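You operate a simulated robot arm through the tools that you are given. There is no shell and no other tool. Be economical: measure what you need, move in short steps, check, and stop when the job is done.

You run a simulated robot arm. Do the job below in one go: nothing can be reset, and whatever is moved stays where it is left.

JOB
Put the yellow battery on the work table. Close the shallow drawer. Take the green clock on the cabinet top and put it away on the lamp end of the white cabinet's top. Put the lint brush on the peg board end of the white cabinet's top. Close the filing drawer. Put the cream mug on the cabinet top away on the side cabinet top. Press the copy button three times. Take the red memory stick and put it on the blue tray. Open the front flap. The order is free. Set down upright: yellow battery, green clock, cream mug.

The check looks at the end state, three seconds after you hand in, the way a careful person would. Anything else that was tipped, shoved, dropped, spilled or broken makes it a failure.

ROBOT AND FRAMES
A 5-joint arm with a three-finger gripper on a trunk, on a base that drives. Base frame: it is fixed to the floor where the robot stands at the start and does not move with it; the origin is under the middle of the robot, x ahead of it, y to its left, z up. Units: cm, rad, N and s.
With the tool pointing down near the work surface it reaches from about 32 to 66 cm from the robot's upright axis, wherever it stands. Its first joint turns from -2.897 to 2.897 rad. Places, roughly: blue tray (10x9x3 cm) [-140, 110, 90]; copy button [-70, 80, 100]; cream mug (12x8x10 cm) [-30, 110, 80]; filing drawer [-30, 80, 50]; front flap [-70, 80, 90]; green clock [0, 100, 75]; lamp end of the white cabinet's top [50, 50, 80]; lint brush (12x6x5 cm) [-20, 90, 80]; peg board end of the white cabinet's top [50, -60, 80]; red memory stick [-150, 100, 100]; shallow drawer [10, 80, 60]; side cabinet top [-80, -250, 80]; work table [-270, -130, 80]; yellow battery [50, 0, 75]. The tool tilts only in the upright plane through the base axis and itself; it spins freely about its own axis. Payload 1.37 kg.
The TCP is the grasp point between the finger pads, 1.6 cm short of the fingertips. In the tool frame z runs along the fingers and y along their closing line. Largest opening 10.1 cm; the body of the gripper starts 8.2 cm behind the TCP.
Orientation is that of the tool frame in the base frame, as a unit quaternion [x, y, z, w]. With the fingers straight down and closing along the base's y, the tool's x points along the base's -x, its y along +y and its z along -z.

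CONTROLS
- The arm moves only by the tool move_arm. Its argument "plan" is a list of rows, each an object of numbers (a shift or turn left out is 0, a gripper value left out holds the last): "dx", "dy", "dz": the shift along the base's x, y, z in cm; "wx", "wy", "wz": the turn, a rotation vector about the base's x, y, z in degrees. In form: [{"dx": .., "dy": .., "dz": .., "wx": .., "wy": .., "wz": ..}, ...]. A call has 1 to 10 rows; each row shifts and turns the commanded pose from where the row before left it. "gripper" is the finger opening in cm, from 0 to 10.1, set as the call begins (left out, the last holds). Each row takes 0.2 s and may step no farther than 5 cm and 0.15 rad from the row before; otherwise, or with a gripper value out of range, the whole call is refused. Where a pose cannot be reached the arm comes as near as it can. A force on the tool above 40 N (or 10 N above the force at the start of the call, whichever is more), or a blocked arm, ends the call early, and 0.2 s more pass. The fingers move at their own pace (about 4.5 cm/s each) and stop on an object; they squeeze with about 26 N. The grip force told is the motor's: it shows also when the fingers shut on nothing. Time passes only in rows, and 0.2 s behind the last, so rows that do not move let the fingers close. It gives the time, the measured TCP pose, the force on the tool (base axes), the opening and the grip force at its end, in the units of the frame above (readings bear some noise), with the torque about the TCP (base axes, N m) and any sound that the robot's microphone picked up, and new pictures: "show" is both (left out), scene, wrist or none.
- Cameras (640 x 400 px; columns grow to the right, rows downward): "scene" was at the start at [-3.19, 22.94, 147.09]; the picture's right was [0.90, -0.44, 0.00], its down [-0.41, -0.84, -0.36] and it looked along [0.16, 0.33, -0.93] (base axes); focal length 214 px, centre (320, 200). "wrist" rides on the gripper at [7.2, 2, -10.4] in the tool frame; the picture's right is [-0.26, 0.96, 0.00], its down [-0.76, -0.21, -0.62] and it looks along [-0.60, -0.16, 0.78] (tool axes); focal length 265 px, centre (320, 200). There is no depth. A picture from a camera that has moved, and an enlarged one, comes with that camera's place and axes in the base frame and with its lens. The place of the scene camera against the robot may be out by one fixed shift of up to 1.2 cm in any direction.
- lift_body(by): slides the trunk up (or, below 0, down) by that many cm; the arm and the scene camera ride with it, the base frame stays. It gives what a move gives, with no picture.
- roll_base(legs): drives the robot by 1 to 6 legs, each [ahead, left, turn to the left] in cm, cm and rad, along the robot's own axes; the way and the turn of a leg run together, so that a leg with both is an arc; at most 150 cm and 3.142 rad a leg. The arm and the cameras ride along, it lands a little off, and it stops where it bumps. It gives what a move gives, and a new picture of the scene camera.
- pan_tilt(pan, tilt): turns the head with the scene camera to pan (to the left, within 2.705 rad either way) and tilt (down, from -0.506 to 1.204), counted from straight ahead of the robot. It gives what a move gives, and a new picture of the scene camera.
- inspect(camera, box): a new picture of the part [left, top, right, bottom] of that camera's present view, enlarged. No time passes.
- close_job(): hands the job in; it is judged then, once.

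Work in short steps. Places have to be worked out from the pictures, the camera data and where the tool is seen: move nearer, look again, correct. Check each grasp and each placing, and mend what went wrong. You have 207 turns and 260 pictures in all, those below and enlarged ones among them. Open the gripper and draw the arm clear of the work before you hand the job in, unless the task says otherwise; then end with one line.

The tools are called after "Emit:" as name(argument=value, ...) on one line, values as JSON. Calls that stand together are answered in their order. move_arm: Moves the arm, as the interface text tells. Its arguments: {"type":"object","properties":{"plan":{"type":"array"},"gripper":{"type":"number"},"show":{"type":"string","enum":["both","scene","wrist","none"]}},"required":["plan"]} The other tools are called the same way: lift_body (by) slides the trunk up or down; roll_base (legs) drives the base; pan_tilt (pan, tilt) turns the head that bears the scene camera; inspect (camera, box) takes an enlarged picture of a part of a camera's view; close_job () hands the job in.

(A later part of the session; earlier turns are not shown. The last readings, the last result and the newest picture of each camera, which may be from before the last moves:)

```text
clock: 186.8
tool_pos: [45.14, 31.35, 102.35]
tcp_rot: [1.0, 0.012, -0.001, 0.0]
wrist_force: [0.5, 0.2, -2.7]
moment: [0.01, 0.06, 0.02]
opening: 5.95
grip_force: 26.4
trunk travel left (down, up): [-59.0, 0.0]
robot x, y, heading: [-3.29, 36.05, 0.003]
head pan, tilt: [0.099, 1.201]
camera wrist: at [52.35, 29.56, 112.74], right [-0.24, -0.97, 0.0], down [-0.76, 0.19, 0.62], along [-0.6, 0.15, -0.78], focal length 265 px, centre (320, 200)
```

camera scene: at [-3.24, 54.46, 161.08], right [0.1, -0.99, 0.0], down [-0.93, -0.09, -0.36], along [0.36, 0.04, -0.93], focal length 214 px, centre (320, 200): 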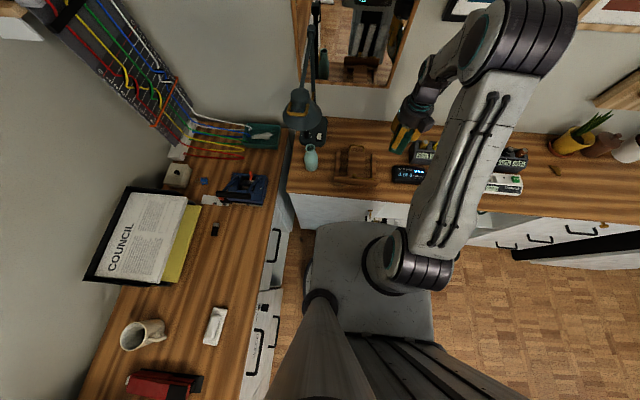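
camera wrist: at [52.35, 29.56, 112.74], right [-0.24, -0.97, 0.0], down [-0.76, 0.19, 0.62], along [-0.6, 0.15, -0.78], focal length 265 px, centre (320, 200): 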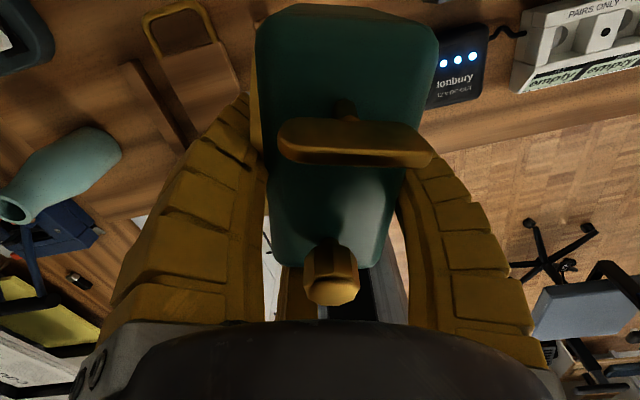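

I drive nearer: 11 cm ahead and 7 left, then check the view.

Emit:
roll_base(legs=[[11, 7, 0]])

Emit:
move_arm(plan=[{"dx": 3}, {"dx": 3}], show="wrist")

```text
clock: 188.1
tool_pos: [51.37, 35.05, 102.31]
tcp_rot: [1.0, -0.007, -0.002, -0.001]
wrist_force: [-0.5, -0.1, -3.3]
moment: [0.02, 0.07, 0.03]
opening: 5.94
grip_force: 26.0
trunk travel left (down, up): [-59.0, 0.0]
robot x, y, heading: [3.51, 41.2, -0.036]
head pan, tilt: [0.099, 1.201]
stopped in leg 1: the robot was blocked; the commanded pose is now the measured one
camera scene: at [3.93, 59.76, 161.09], right [0.06, -1.0, 0.0], down [-0.93, -0.06, -0.36], along [0.36, 0.02, -0.93], focal length 214 px, centre (320, 200)
```

scene: 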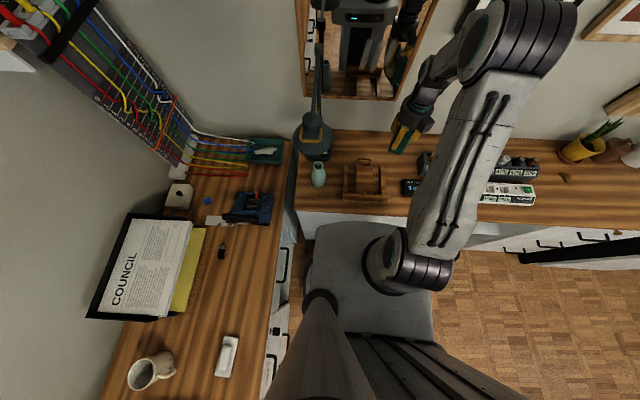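

```text
clock: 188.7
tool_pos: [57.34, 34.4, 102.29]
tcp_rot: [1.0, -0.004, -0.002, 0.0]
wrist_force: [-0.3, 0.6, -2.6]
moment: [-0.01, 0.07, 0.0]
opening: 5.93
grip_force: 25.9
out of reach, approached as far as the arm can: row 2
trunk travel left (down, up): [-59.0, 0.0]
robot x, y, heading: [3.05, 41.33, -0.037]
head pan, tilt: [0.099, 1.201]
camera wrist: at [64.6, 32.3, 112.62], right [-0.27, -0.96, 0.0], down [-0.75, 0.21, 0.62], along [-0.6, 0.17, -0.78], focal length 265 px, centre (320, 200)
```

wrist: 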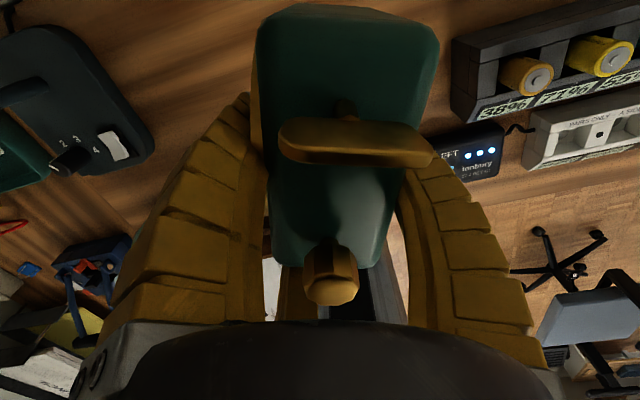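

The base met the cabinet at x≈3.5. Reach grows lower down, so I lower to z≈94 and extend cautiously.

Emit:
move_arm(plan=[{"dz": -2, "dy": -1}, {"dz": -2, "dy": -1}, {"dz": -2}, {"dz": -2}, {"dx": 1}, {"dx": 1}], show="wrist")

Emit:
pan_tilt(pan=0.0, tilt=0.85)

Emit:
inspect(camera="scene", box=[260, 60, 460, 200])

```text
clock: 190.1
tool_pos: [59.29, 32.42, 94.28]
tcp_rot: [1.0, -0.007, -0.001, 0.0]
wrist_force: [-0.3, 0.1, -3.0]
moment: [0.03, 0.07, 0.01]
opening: 5.94
grip_force: 26.5
trunk travel left (down, up): [-59.0, 0.0]
robot x, y, heading: [3.49, 41.27, -0.038]
head pan, tilt: [0.099, 1.201]
camera wrist: at [66.5, 30.28, 104.63], right [-0.28, -0.96, 0.0], down [-0.75, 0.22, 0.62], along [-0.6, 0.17, -0.78], focal length 265 px, centre (320, 200)
```

wrist: 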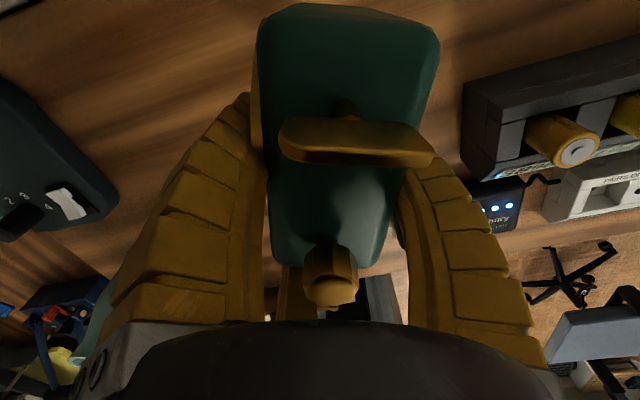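

```text
clock: 190.9
tool_pos: [59.3, 32.51, 94.31]
tcp_rot: [1.0, -0.007, -0.002, 0.0]
wrist_force: [0.4, -0.3, -2.4]
moment: [-0.01, 0.04, 0.03]
opening: 5.92
grip_force: 25.8
trunk travel left (down, up): [-59.0, 0.0]
robot x, y, heading: [3.32, 41.04, -0.034]
head pan, tilt: [0.0, 0.85]
camera scene: at [6.18, 59.13, 163.46], right [-0.04, -1.0, 0.0], down [-0.75, 0.03, -0.66], along [0.66, -0.02, -0.75], focal length 214 px, centre (320, 200)
```

scene: 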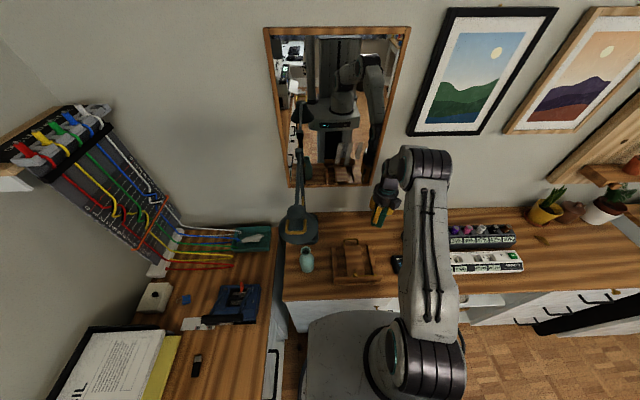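

```text
2.86 times, centred on (360, 130) of scene
camera zoom: at [6.18, 59.13, 163.46], right [-0.04, -1.0, 0.0], down [-0.75, 0.03, -0.66], along [0.66, -0.02, -0.75], focal length 613 px, centre (206, 400)
```

zoom: 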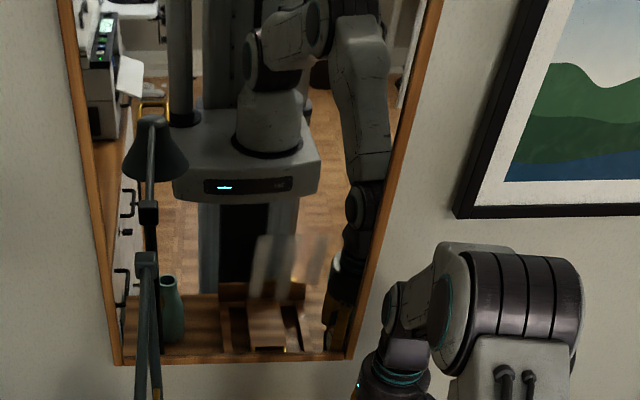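

The spot behind-right of the bag is free; I roll 5 cm left to be nearer the lamp, then lower.

Emit:
roll_base(legs=[[0, 5, 0]])

Emit:
move_arm(plan=[{"dz": -2, "dx": 0.5}, {"dz": -2, "dx": 0.5}, {"dz": -2}], show="both")

```text
clock: 191.8
tool_pos: [59.3, 37.64, 94.28]
tcp_rot: [1.0, -0.006, -0.001, 0.0]
wrist_force: [0.1, 0.7, -2.8]
moment: [0.01, 0.05, 0.02]
opening: 5.93
grip_force: 26.7
trunk travel left (down, up): [-59.0, 0.0]
robot x, y, heading: [3.41, 46.16, -0.037]
head pan, tilt: [0.0, 0.85]
camera scene: at [6.17, 64.36, 163.44], right [-0.04, -1.0, 0.0], down [-0.75, 0.03, -0.66], along [0.66, -0.02, -0.75], focal length 214 px, centre (320, 200)
```

scene: 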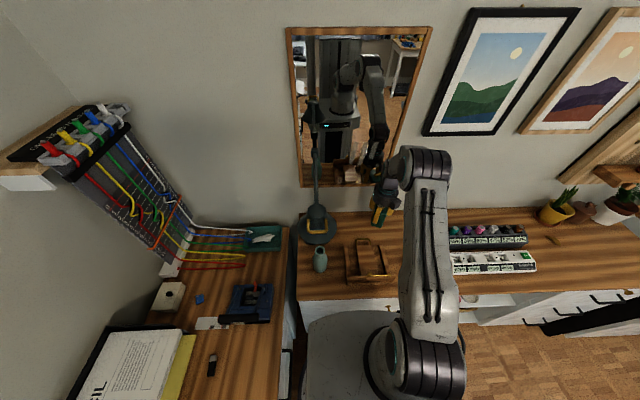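

```text
clock: 192.7
tool_pos: [60.51, 37.62, 88.24]
tcp_rot: [1.0, -0.006, 0.0, 0.0]
wrist_force: [-0.7, 0.0, -3.2]
moment: [0.03, 0.06, 0.02]
opening: 5.92
grip_force: 26.0
trunk travel left (down, up): [-59.0, 0.0]
robot x, y, heading: [3.36, 46.18, -0.032]
head pan, tilt: [0.0, 0.85]
camera scene: at [6.19, 64.19, 163.47], right [-0.04, -1.0, 0.0], down [-0.75, 0.03, -0.66], along [0.66, -0.02, -0.75], focal length 214 px, centre (320, 200)
camera wrist: at [67.57, 35.41, 98.58], right [-0.28, -0.96, 0.0], down [-0.75, 0.22, 0.62], along [-0.6, 0.17, -0.78], focal length 265 px, centre (320, 200)
```

scene: 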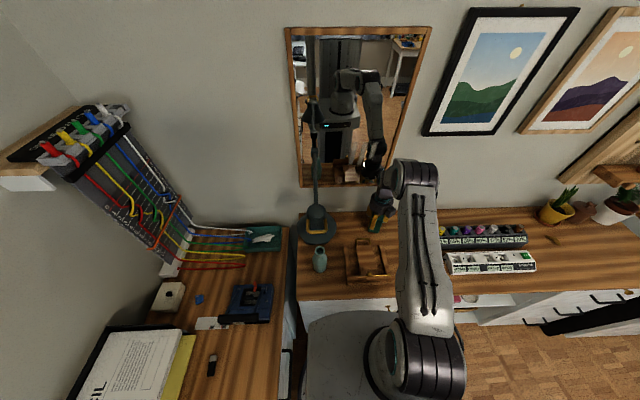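
wrist: 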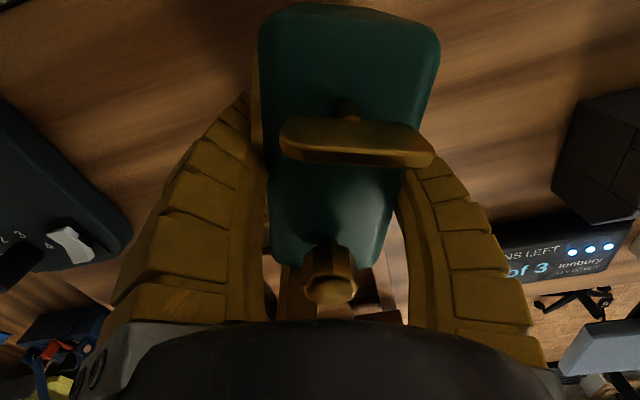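

Clear all around; lower slowly to the surface.

Emit:
move_arm(plan=[{"dz": -2}, {"dz": -2}, {"dz": -1}, {"dz": -0.5}, {"dz": -0.5}, {"dz": -0.4}], show="none")

```text
clock: 193.4
tool_pos: [60.66, 37.45, 84.58]
tcp_rot: [1.0, -0.007, 0.006, 0.001]
wrist_force: [-4.7, 0.3, 17.0]
moment: [-0.45, 0.41, -0.15]
opening: 6.1
grip_force: 26.1
trunk travel left (down, up): [-59.0, 0.0]
robot x, y, heading: [3.2, 46.31, -0.037]
head pan, tilt: [0.0, 0.85]
stopped in row 3: the force on the tool passed its limit at 58 N (the readings are from after the stop); the commanded pose is now the measured one
```

Contact at 84.6, higher than expected. I look before releasing.

Emit:
move_arm(plan=[{"dz": 0.3}], show="wrist")

Emit:
inspect(camera="scene", box=[320, 170, 460, 300])

```text
clock: 193.8
tool_pos: [60.75, 37.48, 84.58]
tcp_rot: [1.0, -0.006, 0.006, 0.001]
wrist_force: [1.1, 0.3, 7.1]
moment: [-0.36, -0.18, 0.04]
opening: 6.08
grip_force: 25.9
trunk travel left (down, up): [-59.0, 0.0]
robot x, y, heading: [3.03, 46.02, -0.038]
head pan, tilt: [0.0, 0.85]
camera wrist: at [67.79, 35.36, 95.05], right [-0.28, -0.96, 0.0], down [-0.76, 0.22, 0.61], along [-0.59, 0.17, -0.79], focal length 265 px, centre (320, 200)
```

wrist: 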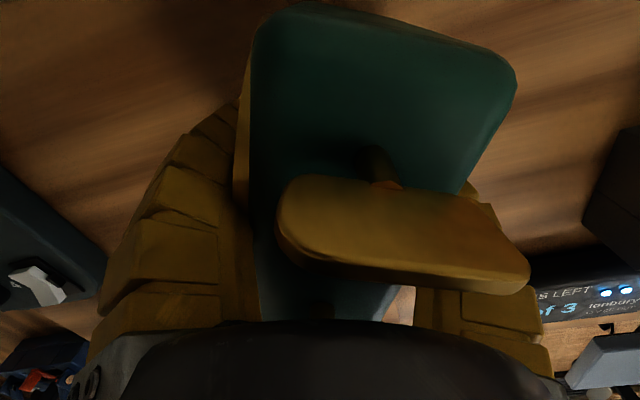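

```text
3.08 times, centred on (390, 235) of scene
camera zoom: at [6.04, 64.23, 163.44], right [-0.04, -1.0, 0.0], down [-0.75, 0.03, -0.66], along [0.66, -0.02, -0.75], focal length 660 px, centre (105, 92)
```

zoom: 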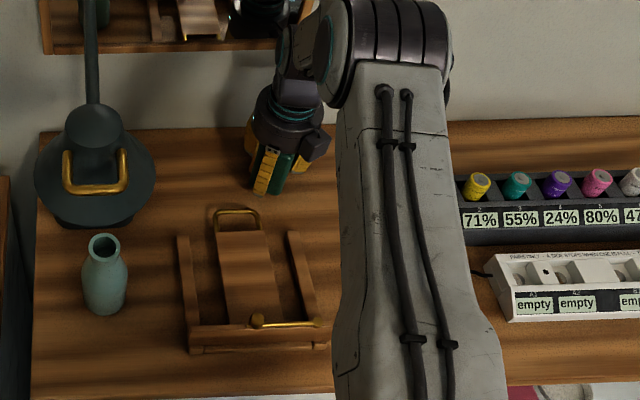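

The clock met the surface early and slid up in the grip with a tilt. I raise and examine it.

Emit:
move_arm(plan=[{"dz": 1.5}, {"dz": 1.5}], show="wrist")

Emit:
inspect(camera="scene", box=[350, 170, 430, 250])

```text
clock: 194.4
tool_pos: [60.79, 37.53, 87.56]
tcp_rot: [1.0, -0.006, 0.003, 0.002]
wrist_force: [-0.5, -0.3, -2.3]
moment: [0.04, 0.02, -0.01]
opening: 6.05
grip_force: 26.0
trunk travel left (down, up): [-59.0, 0.0]
robot x, y, heading: [3.47, 46.62, -0.036]
head pan, tilt: [0.0, 0.85]
camera wrist: at [67.81, 35.4, 97.95], right [-0.28, -0.96, 0.0], down [-0.76, 0.22, 0.61], along [-0.59, 0.17, -0.79], focal length 265 px, centre (320, 200)
```

wrist: 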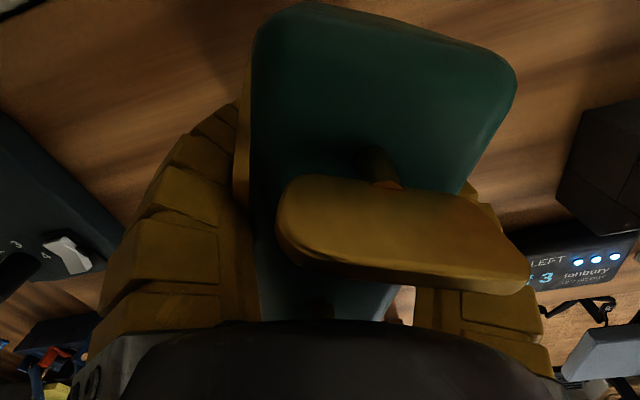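

```text
5.00 times, centred on (390, 210) of scene
camera zoom: at [6.17, 64.19, 163.45], right [-0.04, -1.0, 0.0], down [-0.75, 0.03, -0.66], along [0.66, -0.02, -0.75], focal length 1072 px, centre (-30, 150)
```

zoom: 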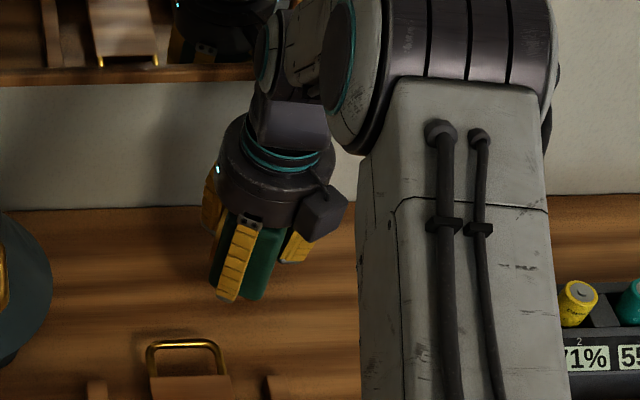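

The top of this cabinet is evidently at z≈80. I lower gently in half-centimetre steps until first contact.

Emit:
move_arm(plan=[{"dz": -1}, {"dz": -0.7}, {"dz": -0.5}, {"dz": -0.3}], show="none")

```text
clock: 195.4
tool_pos: [60.81, 37.5, 85.01]
tcp_rot: [1.0, -0.006, 0.004, 0.0]
wrist_force: [0.3, 0.3, -2.6]
moment: [0.04, 0.02, -0.03]
opening: 6.03
grip_force: 26.0
trunk travel left (down, up): [-59.0, 0.0]
robot x, y, heading: [3.29, 46.39, -0.036]
head pan, tilt: [0.0, 0.85]
```

Emit:
move_arm(plan=[{"dz": -0.3}, {"dz": -0.2}, {"dz": -0.2}], show="none")

```text
clock: 196.2
tool_pos: [60.92, 37.45, 84.59]
tcp_rot: [1.0, -0.006, 0.005, 0.001]
wrist_force: [-2.1, 1.5, 9.9]
moment: [-0.24, 0.21, 0.03]
opening: 6.0
grip_force: 25.8
trunk travel left (down, up): [-59.0, 0.0]
robot x, y, heading: [3.04, 46.22, -0.044]
head pan, tilt: [0.0, 0.85]
```

Light contact. I loosen the grip slowly and watch.

Emit:
move_arm(plan=[{}, {}], gripper=6.6, show="wrist")

```text
clock: 196.8
tool_pos: [60.87, 37.53, 84.51]
tcp_rot: [1.0, -0.007, 0.006, 0.001]
wrist_force: [2.7, 0.6, 15.4]
moment: [-0.01, 0.3, 0.02]
opening: 7.02
grip_force: 3.5
trunk travel left (down, up): [-59.0, 0.0]
robot x, y, heading: [3.16, 46.47, -0.035]
head pan, tilt: [0.0, 0.85]
camera wrist: at [67.82, 35.37, 95.05], right [-0.28, -0.96, 0.0], down [-0.76, 0.22, 0.61], along [-0.59, 0.17, -0.79], focal length 265 px, centre (320, 200)
```

wrist: 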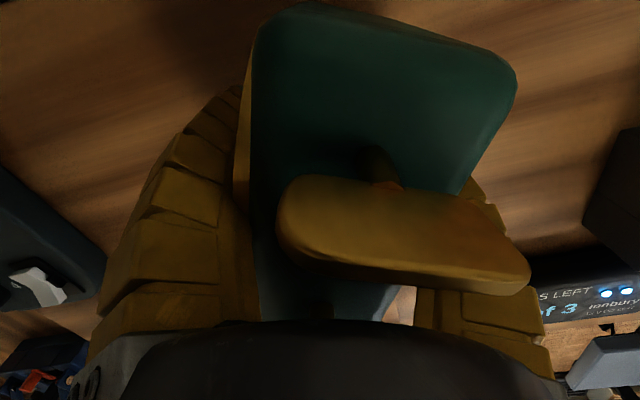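

The clock's knob now seems to press on the palm. I raise the opened gripper a little and check whether the clock stays down.

Emit:
move_arm(plan=[{"dz": 0.5}, {"dz": 0.5}, {"dz": 0.5}], gripper=7.5, show="wrist")

```text
clock: 197.6
tool_pos: [60.83, 37.44, 85.88]
tcp_rot: [1.0, -0.005, 0.004, 0.001]
wrist_force: [-0.4, -0.3, 0.0]
moment: [0.02, -0.02, -0.05]
opening: 7.76
grip_force: 1.8
trunk travel left (down, up): [-59.0, 0.0]
robot x, y, heading: [3.03, 46.32, -0.038]
head pan, tilt: [0.0, 0.85]
camera wrist: at [67.83, 35.35, 96.3], right [-0.28, -0.96, 0.0], down [-0.76, 0.22, 0.61], along [-0.59, 0.17, -0.79], focal length 265 px, centre (320, 200)
```

wrist: 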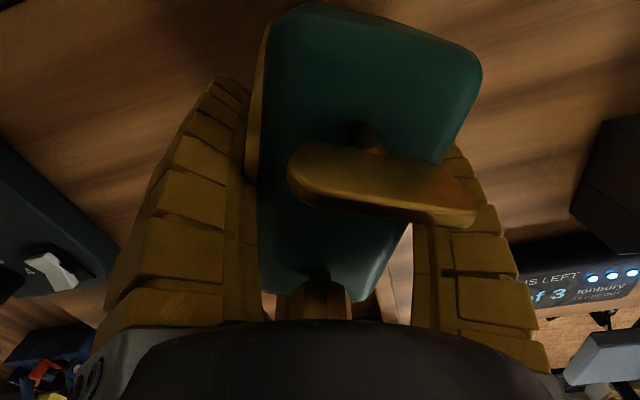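

Force is zero, so the clock stands free. I raise clear slowly, opening a bit more.

Emit:
move_arm(plan=[{"dz": 1}, {"dz": 1.5}, {"dz": 2}, {"dz": 3}], gripper=8.5, show="wrist")

```text
clock: 198.6
tool_pos: [60.77, 37.42, 93.48]
tcp_rot: [1.0, -0.006, 0.005, 0.001]
wrist_force: [-0.2, 0.2, -0.7]
moment: [-0.02, -0.05, 0.01]
opening: 8.68
grip_force: 1.2
trunk travel left (down, up): [-59.0, 0.0]
robot x, y, heading: [3.35, 46.17, -0.041]
head pan, tilt: [0.0, 0.85]
camera wrist: at [67.81, 35.37, 103.86], right [-0.28, -0.96, 0.0], down [-0.76, 0.22, 0.61], along [-0.59, 0.17, -0.79], focal length 265 px, centre (320, 200)
```

wrist: 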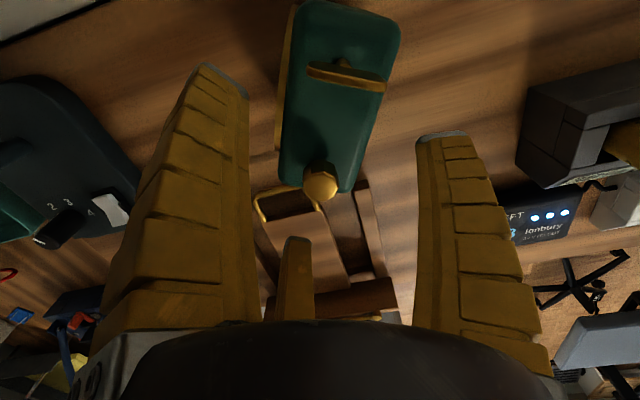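

The clock stands upright behind the bag. I drive the base straight back, then look at it with the scene camera.

Emit:
roll_base(legs=[[-25, 0, 0.037]])

Emit:
inspect(camera="scene", box=[290, 130, 450, 250])

```text
clock: 200.4
tool_pos: [36.23, 40.06, 93.38]
tcp_rot: [1.0, 0.011, 0.005, 0.001]
wrist_force: [-0.8, 0.0, 0.4]
moment: [0.02, -0.04, -0.03]
opening: 8.69
grip_force: 1.2
trunk travel left (down, up): [-59.0, 0.0]
robot x, y, heading: [-21.69, 46.52, -0.002]
head pan, tilt: [0.0, 0.85]
camera scene: at [-19.4, 64.72, 163.47], right [0.0, -1.0, 0.0], down [-0.75, 0.0, -0.66], along [0.66, 0.0, -0.75], focal length 214 px, centre (320, 200)
```

scene: 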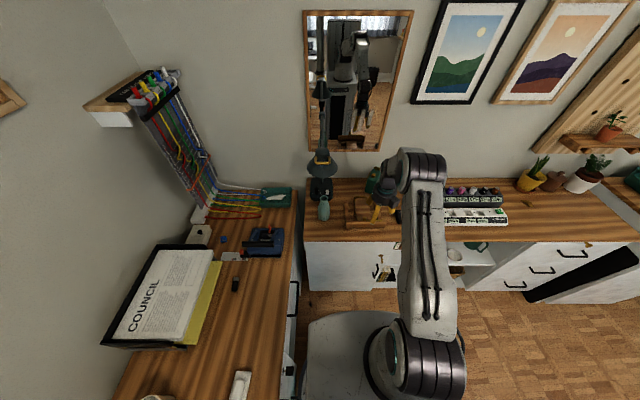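

```text
3.33 times, centred on (370, 190) of scene
camera zoom: at [-19.4, 64.72, 163.47], right [0.0, -1.0, 0.0], down [-0.75, 0.0, -0.66], along [0.66, 0.0, -0.75], focal length 715 px, centre (153, 233)
```

zoom: 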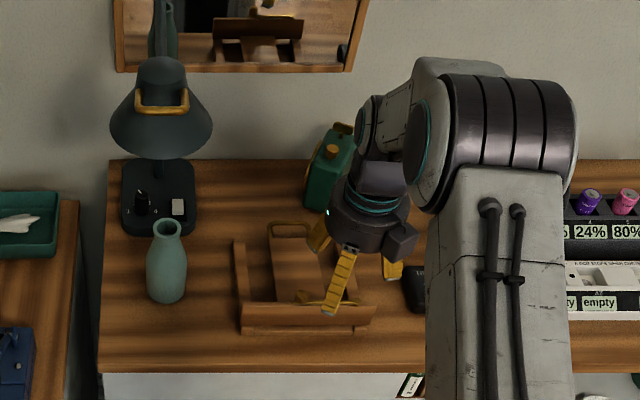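

Clock is well placed. Next the lint brush: I back to y≈-3, retract and swing the arm to +y without changing the tool's orientation.

Emit:
roll_base(legs=[[0, -50, 0]])

Emit:
move_arm(plan=[{"dx": -3, "dz": 1}, {"dx": -3, "dz": 1}, {"dx": -2.5, "dy": 3}, {"dx": -1, "dy": 4.5}, {"dx": -1, "dy": 4.5}, {"dx": -1.5, "dy": 4.5}, {"dx": -2, "dy": 4.2}, {"dx": -2.5, "dy": 4}, {"dx": -3, "dy": 3.7}, {"dx": -3.2, "dy": 3.5}], show="none")

Emit:
move_arm(plan=[{"dx": -3.5, "dy": 3.2}, {"dx": -3.7, "dy": 2.9}, {"dx": -4, "dy": 2.5}, {"dx": -4.2, "dy": 2}, {"dx": -4.4, "dy": 1.6}, {"dx": -4.5, "dy": 1.2}, {"dx": -4.5, "dy": 0.7}, {"dx": -4.5, "dy": 0.3}], show="wrist")

```text
clock: 203.4
tool_pos: [36.21, -10.47, 93.3]
tcp_rot: [1.0, 0.008, 0.004, 0.001]
wrist_force: [0.5, 0.3, 0.4]
moment: [0.04, -0.02, 0.02]
opening: 8.68
grip_force: 0.8
trunk travel left (down, up): [-59.0, 0.0]
robot x, y, heading: [-21.47, -3.48, -0.009]
head pan, tilt: [0.0, 0.85]
camera scene: at [-19.32, 14.5, 163.47], right [-0.01, -1.0, 0.0], down [-0.75, 0.0, -0.66], along [0.66, 0.0, -0.75], focal length 214 px, centre (320, 200)
```

scene: 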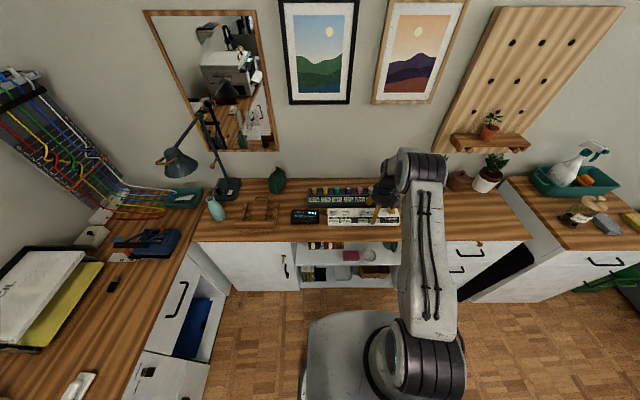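

```text
clock: 205.6
tool_pos: [12.67, -6.53, 95.34]
tcp_rot: [1.0, 0.01, 0.006, 0.001]
wrist_force: [0.0, -0.3, 0.1]
moment: [-0.04, 0.0, 0.02]
opening: 8.66
grip_force: 1.3
out of reach, approached as far as the arm can: row 3, 4, 5, 6, 7, 8, 9, 10
trunk travel left (down, up): [-59.0, 0.0]
robot x, y, heading: [-21.41, -3.64, -0.004]
head pan, tilt: [0.0, 0.85]
```

```text
clock: 207.4
tool_pos: [9.37, -6.36, 95.29]
tcp_rot: [1.0, 0.009, 0.004, 0.001]
wrist_force: [-0.5, 0.3, -0.5]
moment: [0.02, 0.0, 0.0]
opening: 8.65
grip_force: 1.7
out of reach, approached as far as the arm can: row 1, 2, 3, 4, 5, 6, 7, 8
trunk travel left (down, up): [-59.0, 0.0]
robot x, y, heading: [-21.75, -3.58, -0.006]
head pan, tilt: [0.0, 0.85]
camera wrist: at [16.49, -8.28, 105.78], right [-0.25, -0.97, 0.0], down [-0.76, 0.19, 0.61], along [-0.6, 0.15, -0.79], focal length 265 px, centre (320, 200)
```

wrist: 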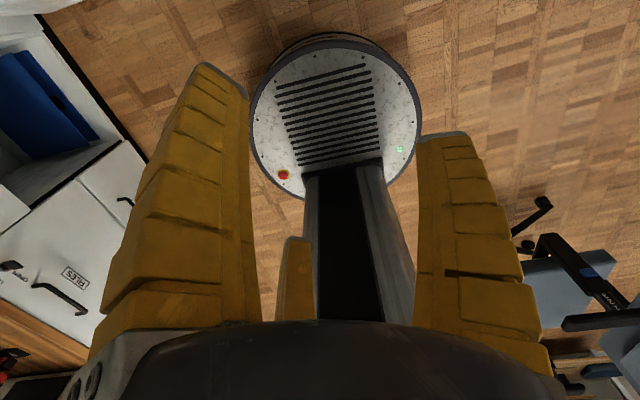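

The arm's yaw was pinned by a tiny residual tilt of the tool (~0.5°). I correct the tilt and test a swing.

Emit:
move_arm(plan=[{"wy": 0.5, "wx": 0.1, "dx": 4}, {"dx": 3}, {"dy": 3}, {"dy": 4}], show="none")

```text
clock: 208.4
tool_pos: [16.37, -6.97, 95.3]
tcp_rot: [1.0, 0.01, 0.001, 0.0]
wrist_force: [0.6, 0.0, -0.1]
moment: [0.01, 0.01, 0.03]
opening: 8.68
grip_force: 0.9
out of reach, approached as far as the arm can: row 2, 3, 4
trunk travel left (down, up): [-59.0, 0.0]
robot x, y, heading: [-21.39, -3.06, -0.007]
head pan, tilt: [0.0, 0.85]
```

Still flagged; try extending first, and swing with matching spin.

Emit:
move_arm(plan=[{"dx": 4}, {"dx": 4}, {"dx": 2}, {"dx": -0.3, "dy": 4, "wz": 5}, {"dx": -0.6, "dy": 4, "wz": 5}], show="none")

```text
clock: 209.6
tool_pos: [25.46, -0.46, 95.3]
tcp_rot: [0.995, 0.1, 0.0, -0.001]
wrist_force: [-0.9, 0.0, -1.1]
moment: [0.0, 0.0, 0.01]
opening: 8.68
grip_force: 1.8
out of reach, approached as far as the arm can: row 1, 2, 4, 5
trunk travel left (down, up): [-59.0, 0.0]
robot x, y, heading: [-21.78, -3.44, -0.006]
head pan, tilt: [0.0, 0.85]
```

Matching spin works. I continue the swing in 5.5° steps.

Emit:
move_arm(plan=[{"dx": -0.6, "dy": 4.4, "wz": 5.5}, {"dx": -0.9, "dy": 4.4, "wz": 5.5}, {"dx": -1.4, "dy": 4.4, "wz": 5.5}, {"dx": -1.7, "dy": 4.1, "wz": 5.5}, {"dx": -2.2, "dy": 4, "wz": 5.5}, {"dx": -2.5, "dy": 3.7, "wz": 5.5}, {"dx": -2.8, "dy": 3.5, "wz": 5.5}, {"dx": -3.2, "dy": 3.2, "wz": 5.5}, {"dx": -3.5, "dy": 2.9, "wz": 5.5}, {"dx": -3.7, "dy": 2.5, "wz": 5.5}], show="none")

Emit:
move_arm(plan=[{"dx": -4, "dy": 2.2, "wz": 5.5}, {"dx": -4.1, "dy": 1.8, "wz": 5.5}, {"dx": -4.3, "dy": 1.3, "wz": 5.5}, {"dx": -4.4, "dy": 1, "wz": 5.5}, {"dx": -4.5, "dy": 0.5, "wz": 5.5}, {"dx": -4, "dy": 0.1, "wz": 5.5}], show="wrist")

```text
clock: 211.8
tool_pos: [6.0, 32.11, 95.22]
tcp_rot: [0.836, 0.548, 0.0, 0.0]
wrist_force: [0.1, 1.1, -0.1]
moment: [0.01, 0.0, -0.02]
opening: 8.66
grip_force: 0.9
out of reach, approached as far as the arm can: row 1, 2, 3, 4, 5, 6, 7, 8, 9, 10
trunk travel left (down, up): [-59.0, 0.0]
robot x, y, heading: [-21.59, -3.74, -0.005]
head pan, tilt: [0.0, 0.85]
```

```text
clock: 213.2
tool_pos: [-17.02, 38.6, 95.18]
tcp_rot: [0.647, 0.763, 0.0, 0.0]
wrist_force: [-0.5, -0.5, -0.5]
moment: [-0.02, -0.01, 0.02]
opening: 8.69
grip_force: 2.0
out of reach, approached as far as the arm can: row 1, 2, 3, 4, 5
trunk travel left (down, up): [-59.0, 0.0]
robot x, y, heading: [-21.63, -3.4, -0.011]
head pan, tilt: [0.0, 0.85]
camera wrist: at [-16.26, 45.86, 105.64], right [0.99, -0.1, 0.0], down [-0.08, -0.78, 0.62], along [-0.06, -0.62, -0.78], focal length 265 px, centre (320, 200)
```

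wrist: 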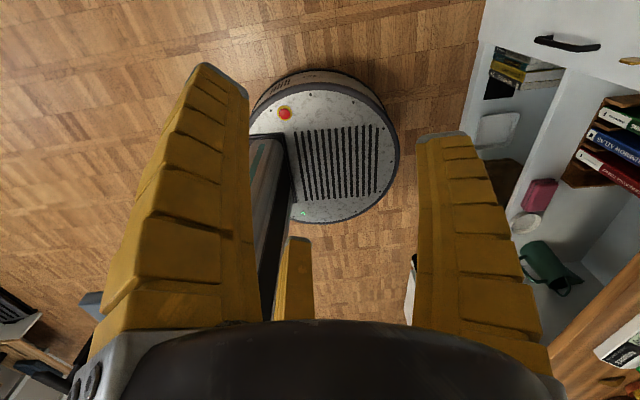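

Now spin -99° so the third finger faces -x, then drive to the brush.

Emit:
move_arm(plan=[{"wz": -8.5}, {"wz": -8.5}, {"wz": -8.5}, {"wz": -8.5}, {"wz": -8.5}, {"wz": -8.5}, {"wz": -8.5}, {"wz": -8.5}, {"wz": -8.5}, {"wz": -8.5}], show="none")

Emit:
roll_base(legs=[[-5, 43, 0]])

Emit:
move_arm(plan=[{"wz": -7}, {"wz": -7}], show="wrist")

```text
clock: 215.4
tool_pos: [24.58, 1.83, 95.29]
tcp_rot: [0.991, 0.131, 0.0, 0.0]
wrist_force: [0.9, 0.3, -0.7]
moment: [0.0, -0.03, 0.02]
opening: 8.66
grip_force: 1.3
out of reach, approached as far as the arm can: row 1, 2, 3, 4, 5, 6, 7, 8, 9, 10
trunk travel left (down, up): [-59.0, 0.0]
robot x, y, heading: [-22.06, -3.17, -0.001]
head pan, tilt: [0.0, 0.85]
```

```text
clock: 218.0
tool_pos: [19.82, 45.41, 95.15]
tcp_rot: [0.991, 0.132, 0.0, 0.0]
wrist_force: [-0.2, -0.5, 0.9]
moment: [-0.02, 0.01, -0.01]
opening: 8.66
grip_force: 1.7
trunk travel left (down, up): [-59.0, 0.0]
robot x, y, heading: [-26.55, 40.02, -0.003]
head pan, tilt: [0.0, 0.85]
camera scene: at [-24.22, 57.98, 163.45], right [0.0, -1.0, 0.0], down [-0.75, 0.0, -0.66], along [0.66, 0.0, -0.75], focal length 214 px, centre (320, 200)
```

scene: 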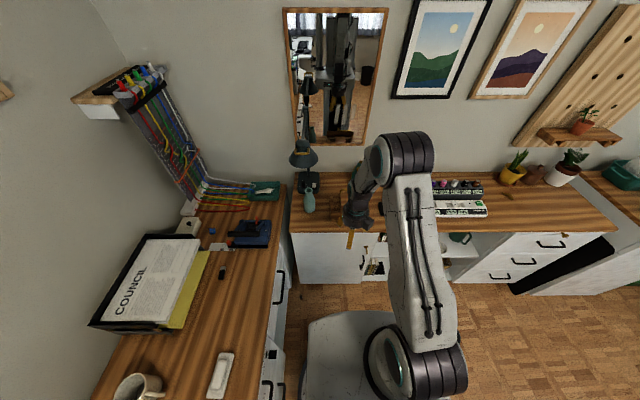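

```text
clock: 218.6
tool_pos: [19.92, 36.11, 95.22]
tcp_rot: [1.0, 0.017, 0.0, 0.0]
wrist_force: [-0.1, -0.6, 0.6]
moment: [0.04, -0.03, -0.03]
opening: 8.67
grip_force: 1.4
out of reach, approached as far as the arm can: row 1, 2
trunk travel left (down, up): [-59.0, 0.0]
robot x, y, heading: [-26.22, 40.02, 0.001]
head pan, tilt: [0.0, 0.85]
camera wrist: at [27.03, 34.3, 105.58], right [-0.23, -0.97, 0.0], down [-0.76, 0.18, 0.62], along [-0.6, 0.14, -0.78], focal length 265 px, centre (320, 200)
```

wrist: 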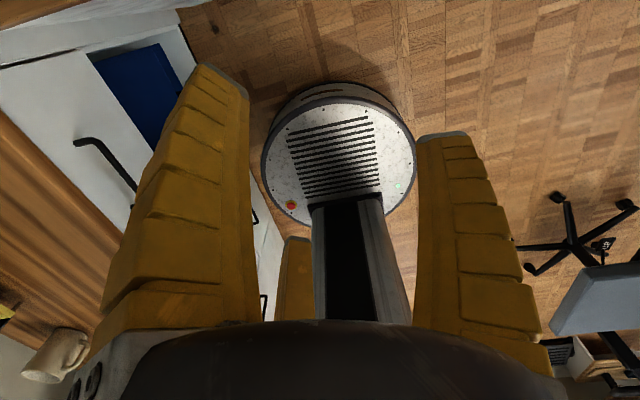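

The wrist spin has a limit: the camera can't face +x with the arm toward +y. I swing back while turning the camera to the -x side instead.

Emit:
move_arm(plan=[{"dx": 0.2, "dy": 4.8, "wz": 8.5}, {"dx": -0.3, "dy": 4.7, "wz": 8.5}, {"dx": -0.9, "dy": 4.7, "wz": 8.5}, {"dx": -1.3, "dy": 4.6, "wz": 8.5}, {"dx": -1.7, "dy": 4.4, "wz": 8.5}, {"dx": -2.2, "dy": 4.3, "wz": 8.5}, {"dx": -2.7, "dy": 3.9, "wz": 8.5}, {"dx": -3, "dy": 3.7, "wz": 8.5}, {"dx": -3.4, "dy": 3.4, "wz": 8.5}, {"dx": -3.7, "dy": 3, "wz": 8.5}], show="none")

Emit:
move_arm(plan=[{"dx": -4, "dy": 2.5, "wz": 8.5}, {"dx": -4.3, "dy": 2.2, "wz": 8.5}, {"dx": -4.4, "dy": 1.7, "wz": 8.5}, {"dx": -4.6, "dy": 1.3, "wz": 8.5}, {"dx": -4, "dy": 0.7, "wz": 8.5}, {"wz": 8.5}, {"wz": 8.5}, {"wz": 8.5}, {"wz": 8.5}, {"wz": 8.5}], show="wrist")

```text
clock: 220.8
tool_pos: [0.8, 77.7, 95.13]
tcp_rot: [0.73, 0.684, 0.0, 0.0]
wrist_force: [0.5, 0.7, -0.1]
moment: [-0.01, 0.0, 0.02]
opening: 8.68
grip_force: 1.5
trunk travel left (down, up): [-59.0, 0.0]
robot x, y, heading: [-26.33, 39.88, -0.003]
head pan, tilt: [0.0, 0.85]
```

```text
clock: 223.0
tool_pos: [-20.5, 86.09, 95.2]
tcp_rot: [0.074, 0.997, 0.0, 0.0]
wrist_force: [0.7, 1.0, -0.2]
moment: [-0.04, -0.02, 0.02]
opening: 8.67
grip_force: 1.1
trunk travel left (down, up): [-59.0, 0.0]
robot x, y, heading: [-26.84, 40.23, -0.004]
head pan, tilt: [0.0, 0.85]
camera wrist: at [-27.34, 89.04, 105.59], right [0.41, 0.91, 0.0], down [0.72, -0.32, 0.62], along [0.57, -0.25, -0.78], focal length 265 px, centre (320, 200)
```

wrist: 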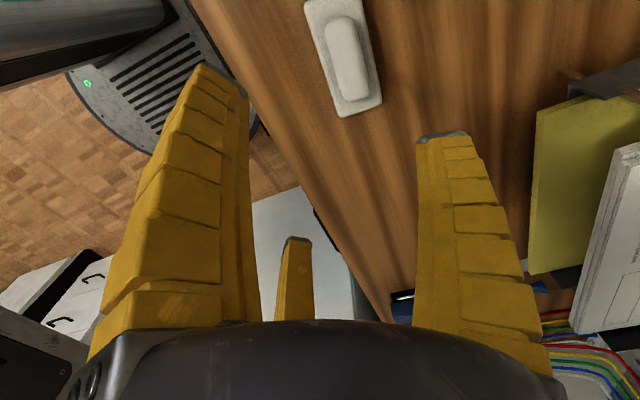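

Brush's +x end is at about x=-15.3, centre (-21.3, 89.6). I place the TCP at (-17.8, 89.6) and descend to z≈83 for a look.

Emit:
move_arm(plan=[{"dx": 2.7, "dy": 3.5, "wz": 3.5}, {"dz": -4}, {"dz": -4}, {"dz": -4}], gripper=8, show="wrist")

```text
clock: 224.0
tool_pos: [-17.77, 89.56, 83.08]
tcp_rot: [0.047, 0.999, 0.0, 0.0]
wrist_force: [0.2, 0.0, -0.5]
moment: [-0.04, -0.02, 0.01]
opening: 8.21
grip_force: 1.3
trunk travel left (down, up): [-59.0, 0.0]
robot x, y, heading: [-26.8, 40.23, -0.002]
head pan, tilt: [0.0, 0.85]
camera wrist: at [-24.8, 92.09, 93.51], right [0.35, 0.94, 0.0], down [0.73, -0.28, 0.62], along [0.58, -0.22, -0.78], focal length 265 px, centre (320, 200)
```

wrist: 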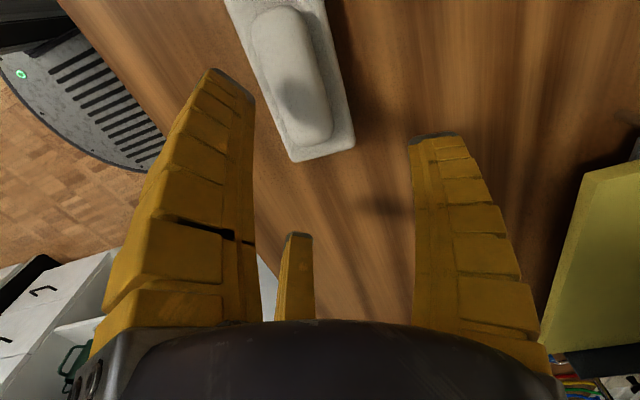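

Aligned with the brush axis. Descend to z≈77.4 and close.

Emit:
move_arm(plan=[{"dz": -2, "dx": 0.2, "dy": -0.2}, {"dz": -2}, {"dz": -1}, {"dz": -0.5}], show="none")

Emit:
move_arm(plan=[{}, {}, {}, {}], gripper=2, show="wrist")

```text
clock: 225.0
tool_pos: [-17.56, 89.35, 77.68]
tcp_rot: [0.046, 0.999, 0.0, -0.001]
wrist_force: [0.3, 0.0, -0.3]
moment: [0.04, -0.04, 0.03]
opening: 8.2
grip_force: 1.6
trunk travel left (down, up): [-59.0, 0.0]
robot x, y, heading: [-26.72, 40.04, -0.004]
head pan, tilt: [0.0, 0.85]
```

```text
clock: 226.0
tool_pos: [-17.64, 89.48, 77.81]
tcp_rot: [0.045, 0.999, 0.002, 0.0]
wrist_force: [-0.5, 0.7, 9.7]
moment: [0.08, 0.12, 0.16]
opening: 3.69
grip_force: 25.6
trunk travel left (down, up): [-59.0, 0.0]
robot x, y, heading: [-26.37, 40.23, -0.002]
head pan, tilt: [0.0, 0.85]
camera wrist: at [-24.6, 91.97, 88.22], right [0.35, 0.94, 0.0], down [0.73, -0.28, 0.62], along [0.58, -0.22, -0.78], focal length 265 px, centre (320, 200)
```

wrist: 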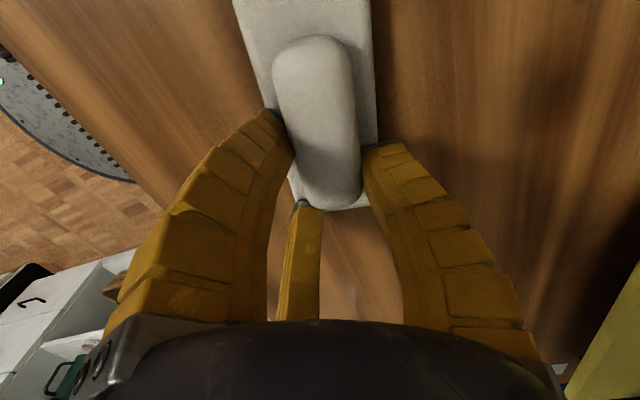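

It holds the handle block (3.7 cm). Lift carefully and check.

Emit:
move_arm(plan=[{"dz": 0.5}, {"dz": 1.5}, {"dz": 3}, {"dz": 4}, {"dz": 4}], show="wrist")

```text
clock: 227.2
tool_pos: [-17.63, 89.22, 90.77]
tcp_rot: [0.047, 0.999, -0.001, 0.0]
wrist_force: [-0.1, 0.1, -0.5]
moment: [0.03, -0.05, 0.04]
opening: 3.15
grip_force: 25.9
trunk travel left (down, up): [-59.0, 0.0]
robot x, y, heading: [-26.5, 40.13, -0.001]
head pan, tilt: [0.0, 0.85]
camera wrist: at [-24.66, 91.88, 101.14], right [0.35, 0.94, 0.0], down [0.73, -0.28, 0.62], along [0.58, -0.22, -0.78], focal length 265 px, centre (320, 200)
```

wrist: 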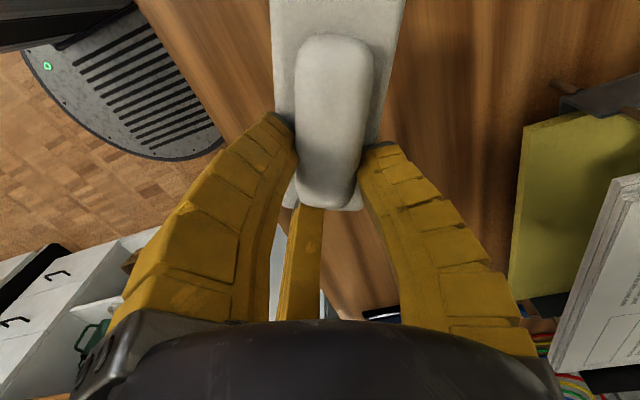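

Brush held. I back off, raise, and swing to +x with the 180° turn as before.

Emit:
roll_base(legs=[[0, -58, 0], [20, 0, 0]])

Emit:
move_arm(plan=[{"dz": 3, "dx": 3.4, "dy": -0.9, "wz": -8.5}, {"dz": 3, "dx": 3.3, "dy": -1.1, "wz": -8.5}, {"dx": 3.2, "dy": -1.3, "wz": -8.5}, {"dx": 3, "dy": -1.6, "wz": -8.5}, {"dx": 3, "dy": -1.7, "wz": -8.5}, {"dx": 2.8, "dy": -2, "wz": -8.5}, {"dx": 2.7, "dy": -2.1, "wz": -8.5}, {"dx": 2.5, "dy": -2.4, "wz": -8.5}, {"dx": 2.3, "dy": -2.4, "wz": -8.5}, {"dx": 2.2, "dy": -2.6, "wz": -8.5}], show="none")

Emit:
move_arm(plan=[{"dx": 1.9, "dy": -2.8, "wz": -8.5}, {"dx": 1.8, "dy": -2.9, "wz": -8.5}, {"dx": 1.5, "dy": -3, "wz": -8.5}, {"dx": 1.4, "dy": -3, "wz": -8.5}, {"dx": 1, "dy": -3.2, "wz": -8.5}, {"dx": 0.9, "dy": -3.2, "wz": -8.5}, {"dx": 0.6, "dy": -3.3, "wz": -8.5}, {"dx": 0.5, "dy": -3.3, "wz": -8.5}, {"dx": 0.1, "dy": -3.3, "wz": -8.5}, {"dy": -3, "wz": -8.5}], show="wrist")

```text
clock: 231.7
tool_pos: [2.33, 31.22, 90.54]
tcp_rot: [0.048, 0.999, 0.0, 0.0]
wrist_force: [0.5, 0.5, -0.4]
moment: [0.01, -0.01, 0.0]
opening: 3.06
grip_force: 25.7
trunk travel left (down, up): [-59.0, 0.0]
robot x, y, heading: [-6.74, -18.34, -0.005]
head pan, tilt: [0.0, 0.85]
camera scene: at [-4.34, -0.34, 163.46], right [-0.01, -1.0, 0.0], down [-0.75, 0.0, -0.66], along [0.66, 0.0, -0.75], focal length 214 px, centre (320, 200)
```

scene: 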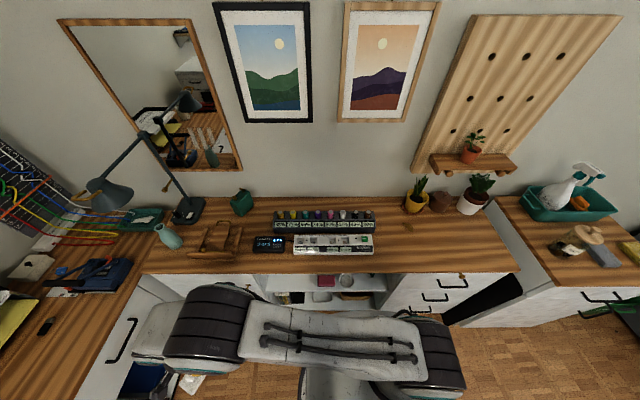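

```text
clock: 233.9
tool_pos: [30.74, 12.96, 96.74]
tcp_rot: [0.711, 0.704, 0.0, 0.0]
wrist_force: [-0.7, 0.5, -1.4]
moment: [-0.02, 0.04, 0.03]
opening: 3.05
grip_force: 25.9
trunk travel left (down, up): [-59.0, 0.0]
robot x, y, heading: [-6.54, -18.56, -0.007]
head pan, tilt: [0.0, 0.85]
```

```text
clock: 236.1
tool_pos: [40.23, -20.39, 96.73]
tcp_rot: [0.999, 0.042, 0.0, -0.001]
wrist_force: [-0.6, 0.1, -0.1]
moment: [0.04, 0.01, 0.0]
opening: 3.02
grip_force: 25.2
out of reach, approached as far as the arm can: row 10
trunk travel left (down, up): [-59.0, 0.0]
robot x, y, heading: [-6.68, -17.96, -0.003]
head pan, tilt: [0.0, 0.85]
camera wrist: at [47.53, -21.74, 107.14], right [-0.18, -0.98, 0.0], down [-0.77, 0.14, 0.62], along [-0.61, 0.11, -0.78], focal length 265 px, centre (320, 200)
```

wrist: 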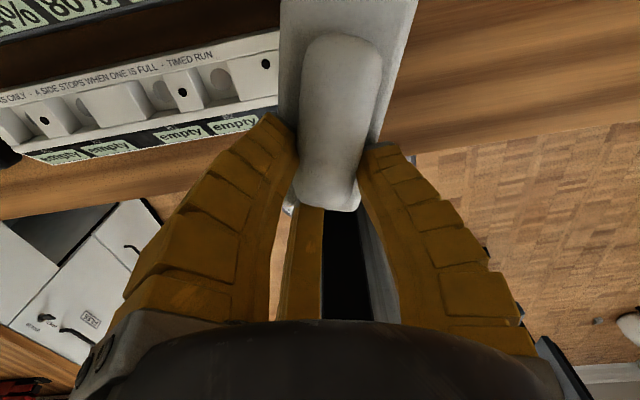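

I roll to the peg-board end; target TCP ≈ (41, -58).

Emit:
roll_base(legs=[[0, -38, 0]])

Emit:
move_arm(plan=[{"dz": -3}, {"dz": -3}], show="both")

```text
clock: 238.5
tool_pos: [39.9, -58.18, 96.75]
tcp_rot: [0.999, 0.042, -0.001, 0.0]
wrist_force: [0.0, -0.3, -1.4]
moment: [0.0, 0.02, -0.03]
opening: 3.03
grip_force: 25.7
trunk travel left (down, up): [-59.0, 0.0]
robot x, y, heading: [-6.84, -56.04, -0.009]
head pan, tilt: [0.0, 0.85]
camera scene: at [-4.66, -38.18, 163.47], right [-0.01, -1.0, 0.0], down [-0.75, 0.01, -0.66], along [0.66, -0.01, -0.75], focal length 214 px, centre (320, 200)
```

scene: 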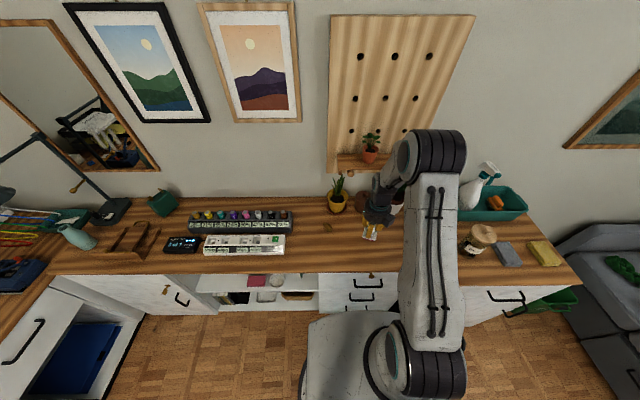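

```text
clock: 239.1
tool_pos: [40.1, -58.04, 90.68]
tcp_rot: [0.999, 0.041, 0.0, 0.0]
wrist_force: [0.0, -0.1, -0.5]
moment: [0.0, 0.03, 0.01]
opening: 3.01
grip_force: 26.1
trunk travel left (down, up): [-59.0, 0.0]
robot x, y, heading: [-6.74, -55.88, -0.01]
head pan, tilt: [0.0, 0.85]
camera scene: at [-4.61, -38.08, 163.47], right [-0.01, -1.0, 0.0], down [-0.75, 0.01, -0.66], along [0.66, -0.01, -0.75], focal length 214 px, centre (320, 200)
camera wrist: at [47.34, -59.45, 101.17], right [-0.18, -0.98, 0.0], down [-0.77, 0.14, 0.62], along [-0.61, 0.11, -0.78], focal length 265 px, centre (320, 200)
```

scene: 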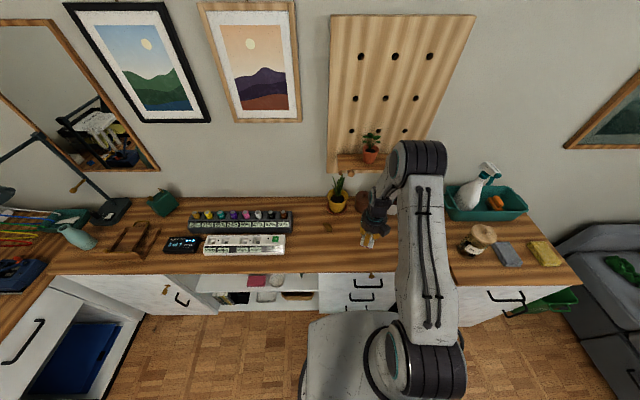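
wrist: 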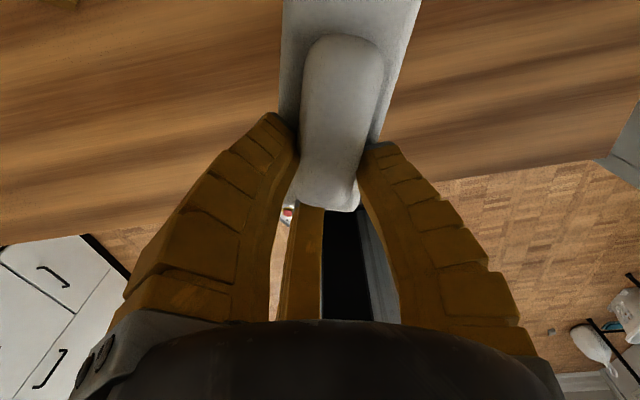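

Free surface below. Lower to contact (expected TCP≈83).

Emit:
move_arm(plan=[{"dz": -3}, {"dz": -2.5}, {"dz": -0.8}, {"dz": -0.5}], show="none")

Emit:
move_arm(plan=[{"dz": -0.4}, {"dz": -0.3}], show="none")

```text
clock: 240.1
tool_pos: [40.05, -58.02, 83.96]
tcp_rot: [0.999, 0.042, 0.0, -0.001]
wrist_force: [-0.6, -0.6, 1.8]
moment: [0.04, 0.02, 0.01]
opening: 3.01
grip_force: 26.1
trunk travel left (down, up): [-59.0, 0.0]
robot x, y, heading: [-7.51, -55.88, -0.013]
head pan, tilt: [0.0, 0.85]
```

```text
clock: 240.9
tool_pos: [40.01, -58.03, 83.75]
tcp_rot: [0.999, 0.041, 0.004, 0.001]
wrist_force: [-8.3, -0.9, 25.6]
moment: [-0.13, -0.04, 0.01]
opening: 3.2
grip_force: 26.2
trunk travel left (down, up): [-59.0, 0.0]
robot x, y, heading: [-7.01, -55.97, -0.013]
head pan, tilt: [0.0, 0.85]
stopped in row 2: the force on the tool passed its limit at 42 N (the readings are from after the stop); the commanded pose is now the measured one
```

Contact at TCP≈83.8. Release.

Emit:
move_arm(plan=[{"dz": 0.2}, {}, {}], gripper=6, show="none")

Emit:
move_arm(plan=[{"dz": 2}, {"dz": 3}, {"dz": 4}, {"dz": 3}], show="wrist")

```text
clock: 241.7
tool_pos: [40.1, -58.02, 83.42]
tcp_rot: [0.999, 0.041, 0.002, 0.0]
wrist_force: [0.4, 0.6, 4.5]
moment: [0.04, 0.13, -0.03]
opening: 6.42
grip_force: 2.2
trunk travel left (down, up): [-59.0, 0.0]
robot x, y, heading: [-7.24, -55.92, -0.005]
head pan, tilt: [0.0, 0.85]
```

```text
clock: 242.7
tool_pos: [40.31, -57.99, 95.68]
tcp_rot: [0.999, 0.042, 0.003, 0.0]
wrist_force: [0.0, -0.4, -0.4]
moment: [-0.03, 0.01, -0.01]
opening: 6.33
grip_force: 2.7
trunk travel left (down, up): [-59.0, 0.0]
robot x, y, heading: [-6.94, -56.08, -0.007]
head pan, tilt: [0.0, 0.85]
camera wrist: at [47.46, -59.41, 106.07], right [-0.18, -0.98, 0.0], down [-0.77, 0.14, 0.62], along [-0.61, 0.11, -0.79], focal length 265 px, centre (320, 200)
```

wrist: 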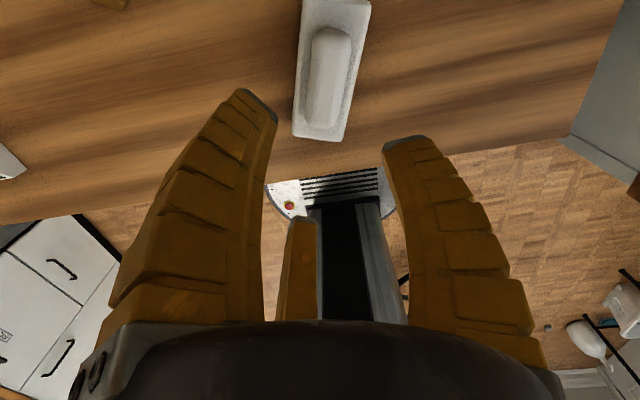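

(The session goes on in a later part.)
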